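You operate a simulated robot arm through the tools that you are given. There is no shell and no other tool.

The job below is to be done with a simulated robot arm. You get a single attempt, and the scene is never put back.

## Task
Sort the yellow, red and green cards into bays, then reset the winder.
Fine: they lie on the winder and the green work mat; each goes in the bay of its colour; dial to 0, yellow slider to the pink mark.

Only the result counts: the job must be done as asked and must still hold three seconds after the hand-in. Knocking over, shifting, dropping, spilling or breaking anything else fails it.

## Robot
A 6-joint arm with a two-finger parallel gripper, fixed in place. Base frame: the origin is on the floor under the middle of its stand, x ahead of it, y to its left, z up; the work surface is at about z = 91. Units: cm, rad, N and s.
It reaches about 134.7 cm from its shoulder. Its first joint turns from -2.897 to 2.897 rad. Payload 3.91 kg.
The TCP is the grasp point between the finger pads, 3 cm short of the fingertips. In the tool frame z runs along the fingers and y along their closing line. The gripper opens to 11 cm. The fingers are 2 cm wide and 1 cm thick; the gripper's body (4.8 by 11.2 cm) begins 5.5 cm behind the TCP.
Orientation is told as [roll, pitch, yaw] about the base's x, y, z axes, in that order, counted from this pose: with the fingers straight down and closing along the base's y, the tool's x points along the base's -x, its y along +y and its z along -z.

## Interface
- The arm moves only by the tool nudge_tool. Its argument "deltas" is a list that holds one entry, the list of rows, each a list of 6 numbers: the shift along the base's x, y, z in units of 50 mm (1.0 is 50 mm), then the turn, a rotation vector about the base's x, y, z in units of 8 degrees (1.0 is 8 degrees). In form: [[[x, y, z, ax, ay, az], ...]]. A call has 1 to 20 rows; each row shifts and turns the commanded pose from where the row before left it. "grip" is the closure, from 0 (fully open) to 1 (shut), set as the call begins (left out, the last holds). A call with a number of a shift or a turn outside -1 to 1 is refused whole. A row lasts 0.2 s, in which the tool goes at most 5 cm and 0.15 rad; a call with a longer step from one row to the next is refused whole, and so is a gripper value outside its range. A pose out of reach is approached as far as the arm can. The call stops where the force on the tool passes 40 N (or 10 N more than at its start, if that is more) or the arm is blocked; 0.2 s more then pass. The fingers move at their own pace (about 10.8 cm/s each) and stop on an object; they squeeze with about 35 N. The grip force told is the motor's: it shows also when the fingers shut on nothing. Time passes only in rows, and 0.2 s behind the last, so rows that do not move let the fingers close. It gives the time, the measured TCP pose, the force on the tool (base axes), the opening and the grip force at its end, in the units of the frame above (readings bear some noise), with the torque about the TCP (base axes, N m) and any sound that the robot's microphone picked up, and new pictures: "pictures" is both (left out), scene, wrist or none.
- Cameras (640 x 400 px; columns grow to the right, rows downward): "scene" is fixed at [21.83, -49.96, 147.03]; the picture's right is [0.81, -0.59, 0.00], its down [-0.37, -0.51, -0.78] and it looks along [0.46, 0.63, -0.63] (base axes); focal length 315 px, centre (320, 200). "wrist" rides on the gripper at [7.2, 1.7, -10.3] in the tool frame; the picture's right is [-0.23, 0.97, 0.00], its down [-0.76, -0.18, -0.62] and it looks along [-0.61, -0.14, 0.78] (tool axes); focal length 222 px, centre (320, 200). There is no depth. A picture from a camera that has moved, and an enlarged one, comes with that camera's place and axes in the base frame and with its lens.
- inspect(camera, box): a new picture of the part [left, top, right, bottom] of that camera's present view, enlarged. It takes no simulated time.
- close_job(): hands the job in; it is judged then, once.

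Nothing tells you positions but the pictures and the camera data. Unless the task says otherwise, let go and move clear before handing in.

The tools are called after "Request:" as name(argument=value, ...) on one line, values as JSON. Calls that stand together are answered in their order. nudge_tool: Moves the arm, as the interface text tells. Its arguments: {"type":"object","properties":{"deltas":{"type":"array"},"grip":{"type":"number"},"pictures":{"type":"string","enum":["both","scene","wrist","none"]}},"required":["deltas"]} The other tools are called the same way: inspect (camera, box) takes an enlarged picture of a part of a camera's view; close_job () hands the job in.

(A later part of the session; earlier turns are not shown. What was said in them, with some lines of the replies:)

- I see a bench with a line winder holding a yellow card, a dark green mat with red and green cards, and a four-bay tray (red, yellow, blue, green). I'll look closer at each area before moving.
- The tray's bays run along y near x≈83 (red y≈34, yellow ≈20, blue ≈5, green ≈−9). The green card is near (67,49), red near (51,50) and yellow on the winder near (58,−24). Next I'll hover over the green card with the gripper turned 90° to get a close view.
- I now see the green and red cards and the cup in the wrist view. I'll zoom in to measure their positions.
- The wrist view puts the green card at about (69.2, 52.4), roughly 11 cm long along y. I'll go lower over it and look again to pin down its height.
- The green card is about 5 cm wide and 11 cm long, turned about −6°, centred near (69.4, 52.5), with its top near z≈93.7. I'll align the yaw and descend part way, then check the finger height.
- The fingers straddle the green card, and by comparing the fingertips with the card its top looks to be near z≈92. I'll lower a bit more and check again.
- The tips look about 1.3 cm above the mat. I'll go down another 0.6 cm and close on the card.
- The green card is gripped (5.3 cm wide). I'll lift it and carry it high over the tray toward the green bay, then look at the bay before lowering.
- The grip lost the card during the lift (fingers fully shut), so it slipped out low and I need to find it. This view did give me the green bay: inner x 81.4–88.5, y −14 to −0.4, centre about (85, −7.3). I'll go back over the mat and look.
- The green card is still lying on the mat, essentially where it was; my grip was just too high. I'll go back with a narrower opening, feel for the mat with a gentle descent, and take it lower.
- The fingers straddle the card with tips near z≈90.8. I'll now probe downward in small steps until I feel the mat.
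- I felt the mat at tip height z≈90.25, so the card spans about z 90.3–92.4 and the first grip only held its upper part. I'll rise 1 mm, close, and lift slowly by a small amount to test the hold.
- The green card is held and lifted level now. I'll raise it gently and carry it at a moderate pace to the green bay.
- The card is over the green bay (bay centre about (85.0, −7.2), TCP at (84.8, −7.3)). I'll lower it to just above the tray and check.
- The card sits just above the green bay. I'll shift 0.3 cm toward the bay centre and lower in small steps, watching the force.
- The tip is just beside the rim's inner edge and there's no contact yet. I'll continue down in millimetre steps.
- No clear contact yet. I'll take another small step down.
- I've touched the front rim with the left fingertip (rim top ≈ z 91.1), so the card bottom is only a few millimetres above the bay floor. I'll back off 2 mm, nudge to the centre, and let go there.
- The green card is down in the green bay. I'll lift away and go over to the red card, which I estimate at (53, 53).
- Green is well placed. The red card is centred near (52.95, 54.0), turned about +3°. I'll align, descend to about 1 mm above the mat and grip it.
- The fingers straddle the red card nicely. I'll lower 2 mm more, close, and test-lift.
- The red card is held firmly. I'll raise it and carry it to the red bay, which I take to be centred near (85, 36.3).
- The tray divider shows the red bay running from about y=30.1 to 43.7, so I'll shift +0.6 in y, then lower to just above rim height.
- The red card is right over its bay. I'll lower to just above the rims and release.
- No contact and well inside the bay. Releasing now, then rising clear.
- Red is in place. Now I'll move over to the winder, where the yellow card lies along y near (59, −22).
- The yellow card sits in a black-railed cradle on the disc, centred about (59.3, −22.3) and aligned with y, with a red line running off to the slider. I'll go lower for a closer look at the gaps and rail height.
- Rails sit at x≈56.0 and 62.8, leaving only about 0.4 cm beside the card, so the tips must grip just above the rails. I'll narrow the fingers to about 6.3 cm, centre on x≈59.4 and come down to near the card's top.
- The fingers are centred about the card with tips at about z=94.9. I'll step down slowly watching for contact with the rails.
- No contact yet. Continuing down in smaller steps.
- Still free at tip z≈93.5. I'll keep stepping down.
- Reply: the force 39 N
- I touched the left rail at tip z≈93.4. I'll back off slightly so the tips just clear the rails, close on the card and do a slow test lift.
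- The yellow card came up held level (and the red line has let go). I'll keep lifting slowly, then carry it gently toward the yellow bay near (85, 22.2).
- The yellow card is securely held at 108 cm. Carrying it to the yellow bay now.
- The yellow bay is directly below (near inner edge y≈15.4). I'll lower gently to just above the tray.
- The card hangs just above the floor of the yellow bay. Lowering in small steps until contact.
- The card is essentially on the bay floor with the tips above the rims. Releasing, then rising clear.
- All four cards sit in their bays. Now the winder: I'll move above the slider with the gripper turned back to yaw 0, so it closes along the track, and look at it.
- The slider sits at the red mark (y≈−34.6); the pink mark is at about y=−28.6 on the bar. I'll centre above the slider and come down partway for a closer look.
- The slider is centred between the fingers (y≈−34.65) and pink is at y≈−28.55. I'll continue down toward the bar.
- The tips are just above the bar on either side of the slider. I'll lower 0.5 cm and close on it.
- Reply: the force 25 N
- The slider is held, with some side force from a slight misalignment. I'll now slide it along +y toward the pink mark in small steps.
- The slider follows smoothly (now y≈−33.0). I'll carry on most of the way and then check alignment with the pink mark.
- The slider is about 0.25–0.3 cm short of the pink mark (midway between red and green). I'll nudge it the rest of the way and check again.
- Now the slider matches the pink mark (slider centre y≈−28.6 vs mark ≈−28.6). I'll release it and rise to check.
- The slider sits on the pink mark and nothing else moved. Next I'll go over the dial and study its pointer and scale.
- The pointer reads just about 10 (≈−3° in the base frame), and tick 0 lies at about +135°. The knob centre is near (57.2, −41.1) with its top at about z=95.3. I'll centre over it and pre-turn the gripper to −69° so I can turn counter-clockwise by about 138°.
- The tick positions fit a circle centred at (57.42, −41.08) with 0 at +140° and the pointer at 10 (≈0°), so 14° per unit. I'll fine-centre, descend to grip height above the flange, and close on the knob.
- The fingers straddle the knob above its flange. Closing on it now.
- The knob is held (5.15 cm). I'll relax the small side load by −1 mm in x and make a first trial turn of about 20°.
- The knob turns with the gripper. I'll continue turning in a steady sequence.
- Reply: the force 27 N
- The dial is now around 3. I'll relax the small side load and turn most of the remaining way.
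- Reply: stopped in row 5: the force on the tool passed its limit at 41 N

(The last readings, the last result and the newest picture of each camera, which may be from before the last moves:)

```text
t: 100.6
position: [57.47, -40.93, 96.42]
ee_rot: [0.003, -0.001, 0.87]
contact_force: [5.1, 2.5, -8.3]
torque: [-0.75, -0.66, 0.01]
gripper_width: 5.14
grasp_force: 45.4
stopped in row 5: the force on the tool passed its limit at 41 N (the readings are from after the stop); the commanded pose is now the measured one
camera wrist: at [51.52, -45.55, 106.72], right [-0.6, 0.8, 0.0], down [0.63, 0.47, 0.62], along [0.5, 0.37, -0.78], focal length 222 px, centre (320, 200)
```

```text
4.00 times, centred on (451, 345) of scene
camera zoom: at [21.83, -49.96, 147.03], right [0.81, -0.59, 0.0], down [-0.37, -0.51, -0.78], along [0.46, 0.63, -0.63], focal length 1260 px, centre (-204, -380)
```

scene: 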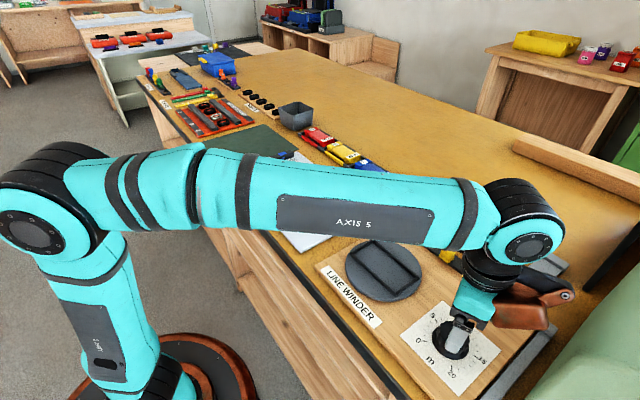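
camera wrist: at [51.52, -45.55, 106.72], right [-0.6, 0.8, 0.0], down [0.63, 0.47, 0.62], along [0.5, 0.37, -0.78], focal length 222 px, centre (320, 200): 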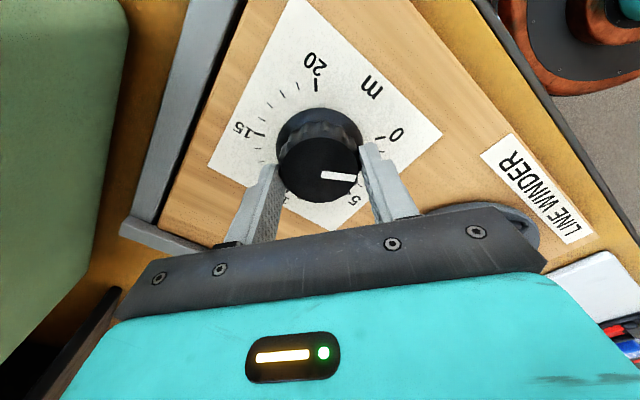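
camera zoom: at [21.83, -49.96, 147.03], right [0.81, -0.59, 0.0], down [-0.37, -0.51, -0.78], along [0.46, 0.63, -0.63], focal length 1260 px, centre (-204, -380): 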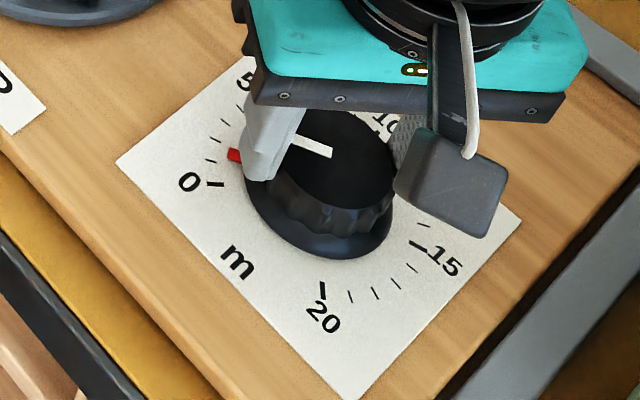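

The force limit paused the turn; the red index on the knob now shows about 1.5. Forces have relaxed, so I'll continue in smaller turns.

Request:
nudge_tool(deltas=[[[0.005, 0.005, 0.01, 0, 0, 0.4], [0, 0, 0, 0, 0, 0.5], [0, 0, 0, 0, 0, 0.5]]], pictures="none")

Request:
inspect(camera="scene", box=[395, 295, 507, 395])

```text
t: 101.4
position: [57.48, -40.96, 96.49]
ee_rot: [0.004, 0.001, 1.068]
contact_force: [-1.1, -1.8, -20.8]
torque: [-0.53, 0.23, -0.01]
gripper_width: 5.16
grasp_force: 44.8
```

```text
4.00 times, centred on (451, 345) of scene
camera zoom: at [21.83, -49.96, 147.03], right [0.81, -0.59, 0.0], down [-0.37, -0.51, -0.78], along [0.46, 0.63, -0.63], focal length 1260 px, centre (-204, -380)
```

zoom: 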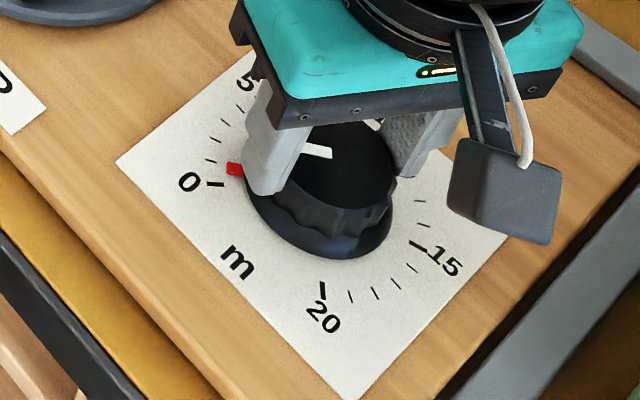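

About 10° remain. I'll ease the vertical pull and continue with a small turn.

Request:
nudge_tool(deltas=[[[0, 0, -0.025, 0, 0, 0.3], [0, 0, 0, 0, 0, 0.4], [0, 0, 0, 0, 0, 0]]], pictures="wrist")

Request:
inspect(camera="wrist", box=[200, 60, 440, 210])

Request:
inspect(camera="scene", box=[405, 310, 485, 360])

```text
t: 102.2
position: [57.54, -40.89, 96.31]
ee_rot: [0.001, 0.001, 1.166]
contact_force: [0.7, -4.0, -5.2]
torque: [-0.07, -0.52, -0.01]
gripper_width: 5.16
grasp_force: 44.0
camera wrist: at [53.05, -47.07, 106.73], right [-0.81, 0.59, 0.0], down [0.46, 0.63, 0.62], along [0.37, 0.5, -0.78], focal length 222 px, centre (320, 200)
```

wrist: 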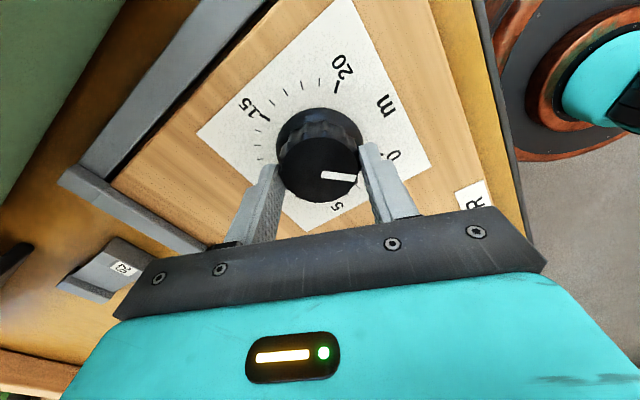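

```text
2.67 times, centred on (320, 135) of wrist
camera zoom: at [53.05, -47.07, 106.73], right [-0.81, 0.59, 0.0], down [0.46, 0.63, 0.62], along [0.37, 0.5, -0.78], focal length 592 px, centre (320, 373)
```

zoom: 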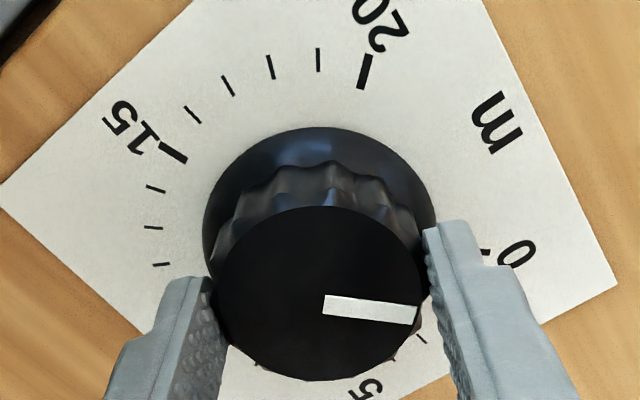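

```text
8.00 times, centred on (445, 335) of scene
camera zoom: at [21.83, -49.96, 147.03], right [0.81, -0.59, 0.0], down [-0.37, -0.51, -0.78], along [0.46, 0.63, -0.63], focal length 2520 px, centre (-680, -880)
```

zoom: 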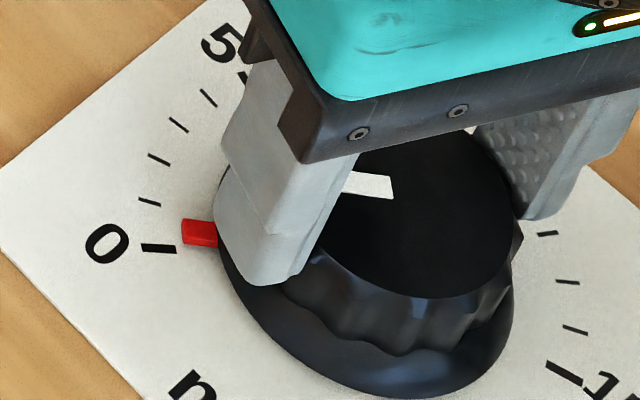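

The red index is within about 4° of the 0 tick. One last small turn to line it up.

Request:
nudge_tool(deltas=[[[0, 0, 0, 0, 0, 0.25], [0, 0, 0, 0, 0, 0.27], [0, 0, 0, 0, 0, 0]]], pictures="none")

Request:
inspect(camera="scene", box=[405, 310, 485, 360])

Request:
inspect(camera="wrist", box=[200, 60, 440, 210])

```text
t: 103.0
position: [57.5, -40.97, 96.42]
ee_rot: [0.001, -0.001, 1.237]
contact_force: [-2.7, -9.1, -1.9]
torque: [-0.62, -0.25, -0.01]
gripper_width: 5.15
grasp_force: 45.2
```

```text
8.00 times, centred on (445, 335) of scene
camera zoom: at [21.83, -49.96, 147.03], right [0.81, -0.59, 0.0], down [-0.37, -0.51, -0.78], along [0.46, 0.63, -0.63], focal length 2520 px, centre (-680, -880)
```

zoom: 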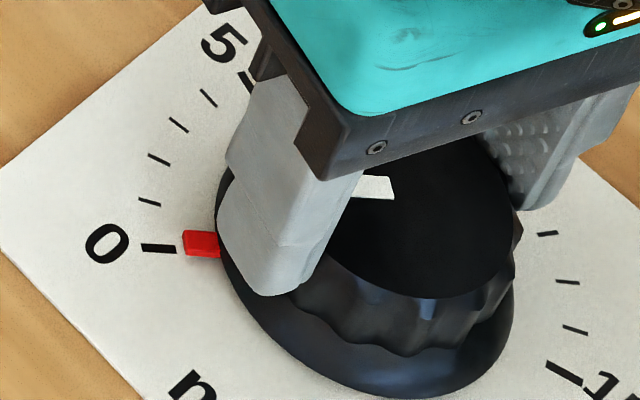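

```text
2.67 times, centred on (320, 135) of wrist
camera zoom: at [53.5, -47.37, 106.73], right [-0.85, 0.53, 0.0], down [0.42, 0.66, 0.62], along [0.33, 0.53, -0.78], focal length 592 px, centre (320, 373)
```

zoom: 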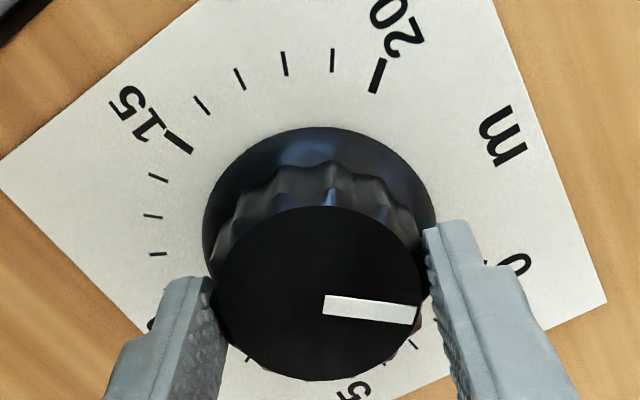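

The index lines up with the 0 tick (turned ≈139.7°). I'll release the knob and rise to verify.

Request:
nudge_tool(deltas=[[[0, 0, 0, 0, 0, 0], [0, 0, 0, 0, 0, 0]]], grip=0.3, pictures="none")

Request:
nudge_tool(deltas=[[[0, 0, 0.3, 0, 0, 0], [0, 0, 0.6, 0, 0, 0], [0, 0, 0.8, 0, 0, 0], [0, 0, 0.8, 0, 0, 0], [0, 0, 0.4, 0, 0, 0], [0, 0, 0, 0, 0, 0]]], pictures="wrist")

Request:
inspect(camera="wrist", box=[220, 40, 420, 165])

Request:
inspect(camera="scene", box=[400, 300, 500, 390])

```text
t: 103.6
position: [57.52, -40.8, 96.39]
ee_rot: [0.002, 0.0, 1.237]
contact_force: [0.6, 0.4, 0.3]
torque: [-0.03, 0.0, -0.04]
gripper_width: 7.72
grasp_force: 0.1
```

```text
t: 105.0
position: [57.56, -40.94, 110.92]
ee_rot: [0.003, 0.001, 1.236]
contact_force: [0.2, 0.1, 0.0]
torque: [0.03, 0.01, 0.0]
gripper_width: 7.72
grasp_force: 0.0
camera wrist: at [53.61, -47.33, 121.31], right [-0.85, 0.53, 0.0], down [0.42, 0.66, 0.62], along [0.33, 0.53, -0.78], focal length 222 px, centre (320, 200)
```

wrist: 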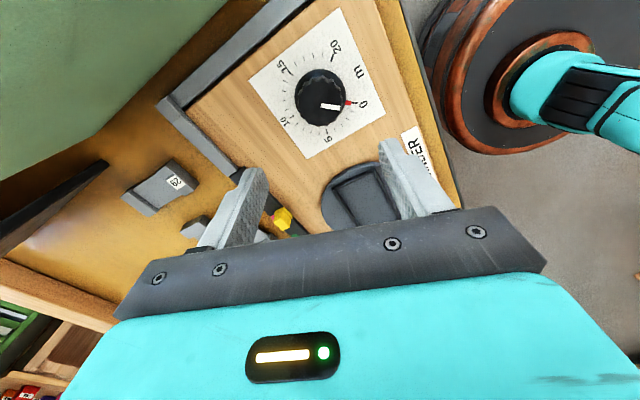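

```text
3.20 times, centred on (320, 102) of wrist
camera zoom: at [53.61, -47.33, 121.31], right [-0.85, 0.53, 0.0], down [0.42, 0.66, 0.62], along [0.33, 0.53, -0.78], focal length 711 px, centre (320, 512)
```

zoom: 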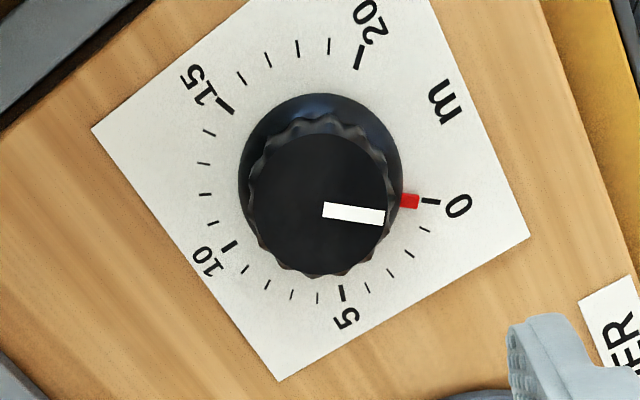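

```text
4.44 times, centred on (450, 345) of scene
camera zoom: at [21.83, -49.96, 147.03], right [0.81, -0.59, 0.0], down [-0.37, -0.51, -0.78], along [0.46, 0.63, -0.63], focal length 1400 px, centre (-258, -444)
```

zoom: 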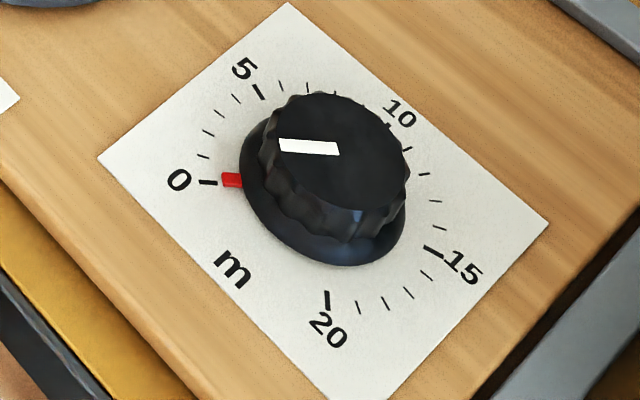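

The dial now points at 0. I'll move the arm back up and clear, then do a final check of the whole bench.

Request:
nudge_tool(deltas=[[[0, 0.3, 0.4, 0, 0, -0.8], [0.1, 0.7, 0.4, 0, 0, -0.9], [0.1, 0.8, 0.2, 0, 0, -0.9], [0.1, 0.8, 0, 0, 0, -0.9], [0.1, 0.8, 0, 0, 0, -0.9], [0.1, 0.8, 0, 0, 0, -0.9], [0.1, 0.8, 0, 0, 0, -0.9], [0.1, 0.8, 0, 0, 0, -0.9], [0.1, 0.8, 0, 0, 0, -0.9], [0.1, 0.8, 0, 0, 0, -0.8], [0.1, 0.8, 0, 0, 0, 0], [0.1, 0.8, 0, 0, 0, 0], [0.1, 0.8, 0, 0, 0, 0], [0.1, 0.8, 0, 0, 0, 0], [0, 0, 0, 0, 0, 0], [0, 0, 0, 0, 0, 0]]], grip=0, pictures="both")

Request:
inspect(camera="scene", box=[310, 200, 560, 400])

Request:
inspect(camera="scene", box=[290, 120, 450, 220])

Request:
inspect(camera="scene", box=[420, 225, 500, 275])

Request:
inspect(camera="scene", box=[180, 80, 340, 200])

```text
t: 108.4
position: [63.91, 12.24, 115.79]
ee_rot: [0.001, -0.002, 0.008]
contact_force: [-0.8, -0.4, -0.3]
torque: [-0.01, -0.04, 0.01]
gripper_width: 10.99
grasp_force: 0.0
camera wrist: at [56.62, 13.78, 126.3], right [0.22, 0.98, 0.0], down [0.76, -0.17, 0.62], along [0.61, -0.14, -0.78], focal length 222 px, centre (320, 200)
```

scene: 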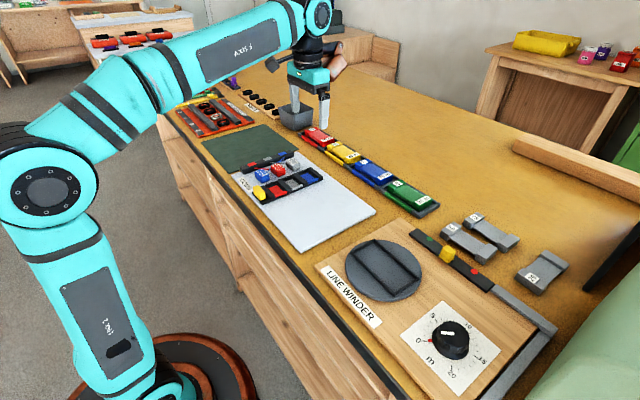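
wrist: 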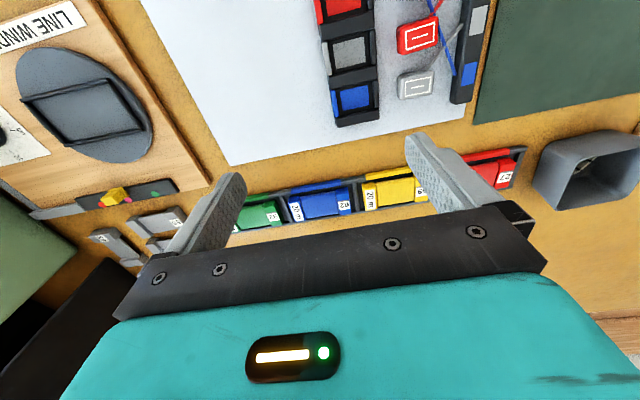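

```text
2.00 times, centred on (435, 300) of scene
camera zoom: at [21.83, -49.96, 147.03], right [0.81, -0.59, 0.0], down [-0.37, -0.51, -0.78], along [0.46, 0.63, -0.63], focal length 630 px, centre (90, 0)
```

zoom: 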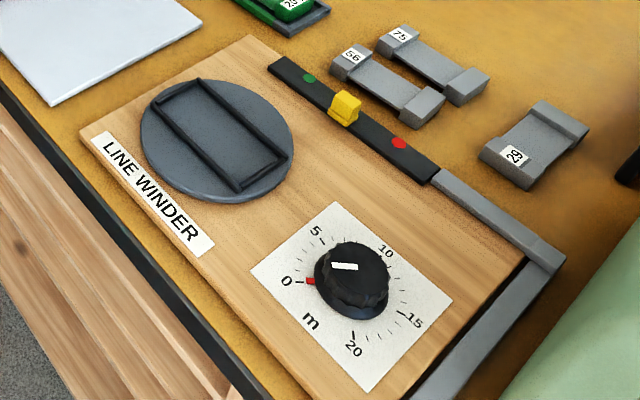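

```text
4.00 times, centred on (370, 170) of scene
camera zoom: at [21.83, -49.96, 147.03], right [0.81, -0.59, 0.0], down [-0.37, -0.51, -0.78], along [0.46, 0.63, -0.63], focal length 1260 px, centre (120, 320)
```

zoom: 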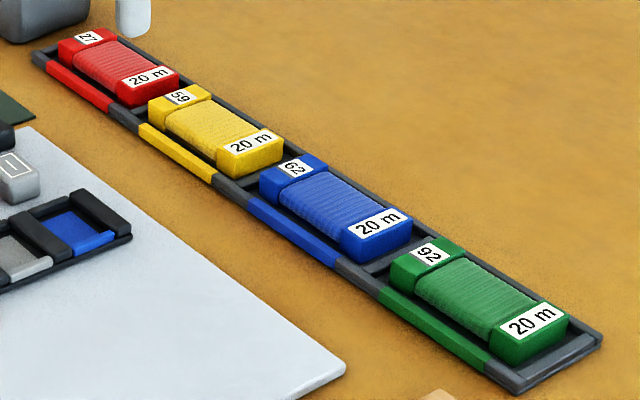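

```text
8.00 times, centred on (460, 250) of scene
camera zoom: at [21.83, -49.96, 147.03], right [0.81, -0.59, 0.0], down [-0.37, -0.51, -0.78], along [0.46, 0.63, -0.63], focal length 2520 px, centre (-800, -200)
```

zoom: 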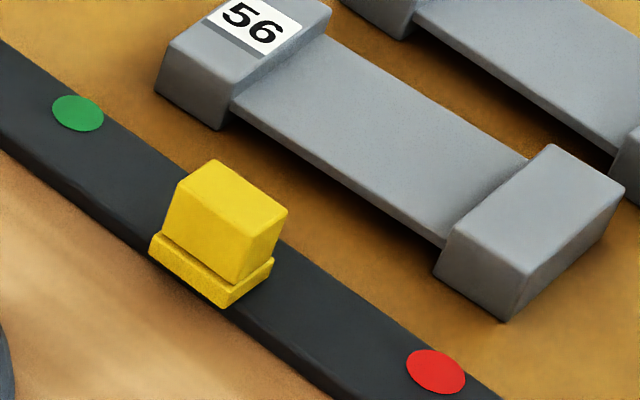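

```text
3.33 times, centred on (260, 140) of scene
camera zoom: at [21.83, -49.96, 147.03], right [0.81, -0.59, 0.0], down [-0.37, -0.51, -0.78], along [0.46, 0.63, -0.63], focal length 1050 px, centre (520, 400)
```

zoom: 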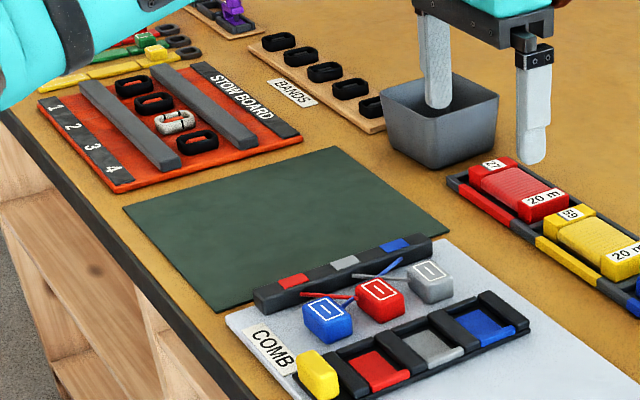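

Everything checks out. The red, yellow and green cards are in their bays beside the untouched blue one. The dial points at 0, the slider is on the pink mark, and nothing else moved. The gripper is empty and clear, so I'm handing the job in.

Request:
close_job()

```text
The job is handed in.
```

The job is done and handed in. In the last pictures everything was where you asked:

- **Cards:** the red, yellow and green cards are in the bays of their colours, and the blue card in its bay was not touched.
- **Winder:** the dial points at 0. The yellow slider sits on the pink mark, centred to within about half a millimetre by my measurements.
- **Rest of the bench:** nothing else looks shifted or knocked over. The gripper was empty and clear of everything at hand-in.

- **First try at the green card:** the gripper lost it at the start of the lift. It stayed in place on the mat, and a lower grip held the second time.
- **Small drops:** I released the red and green cards a few millimetres above their bay floors, because the fingers could not fit between the card and the tray rims. Both landed flat.
- **Red line:** the line from the yellow card to the slider came away when I lifted the card.
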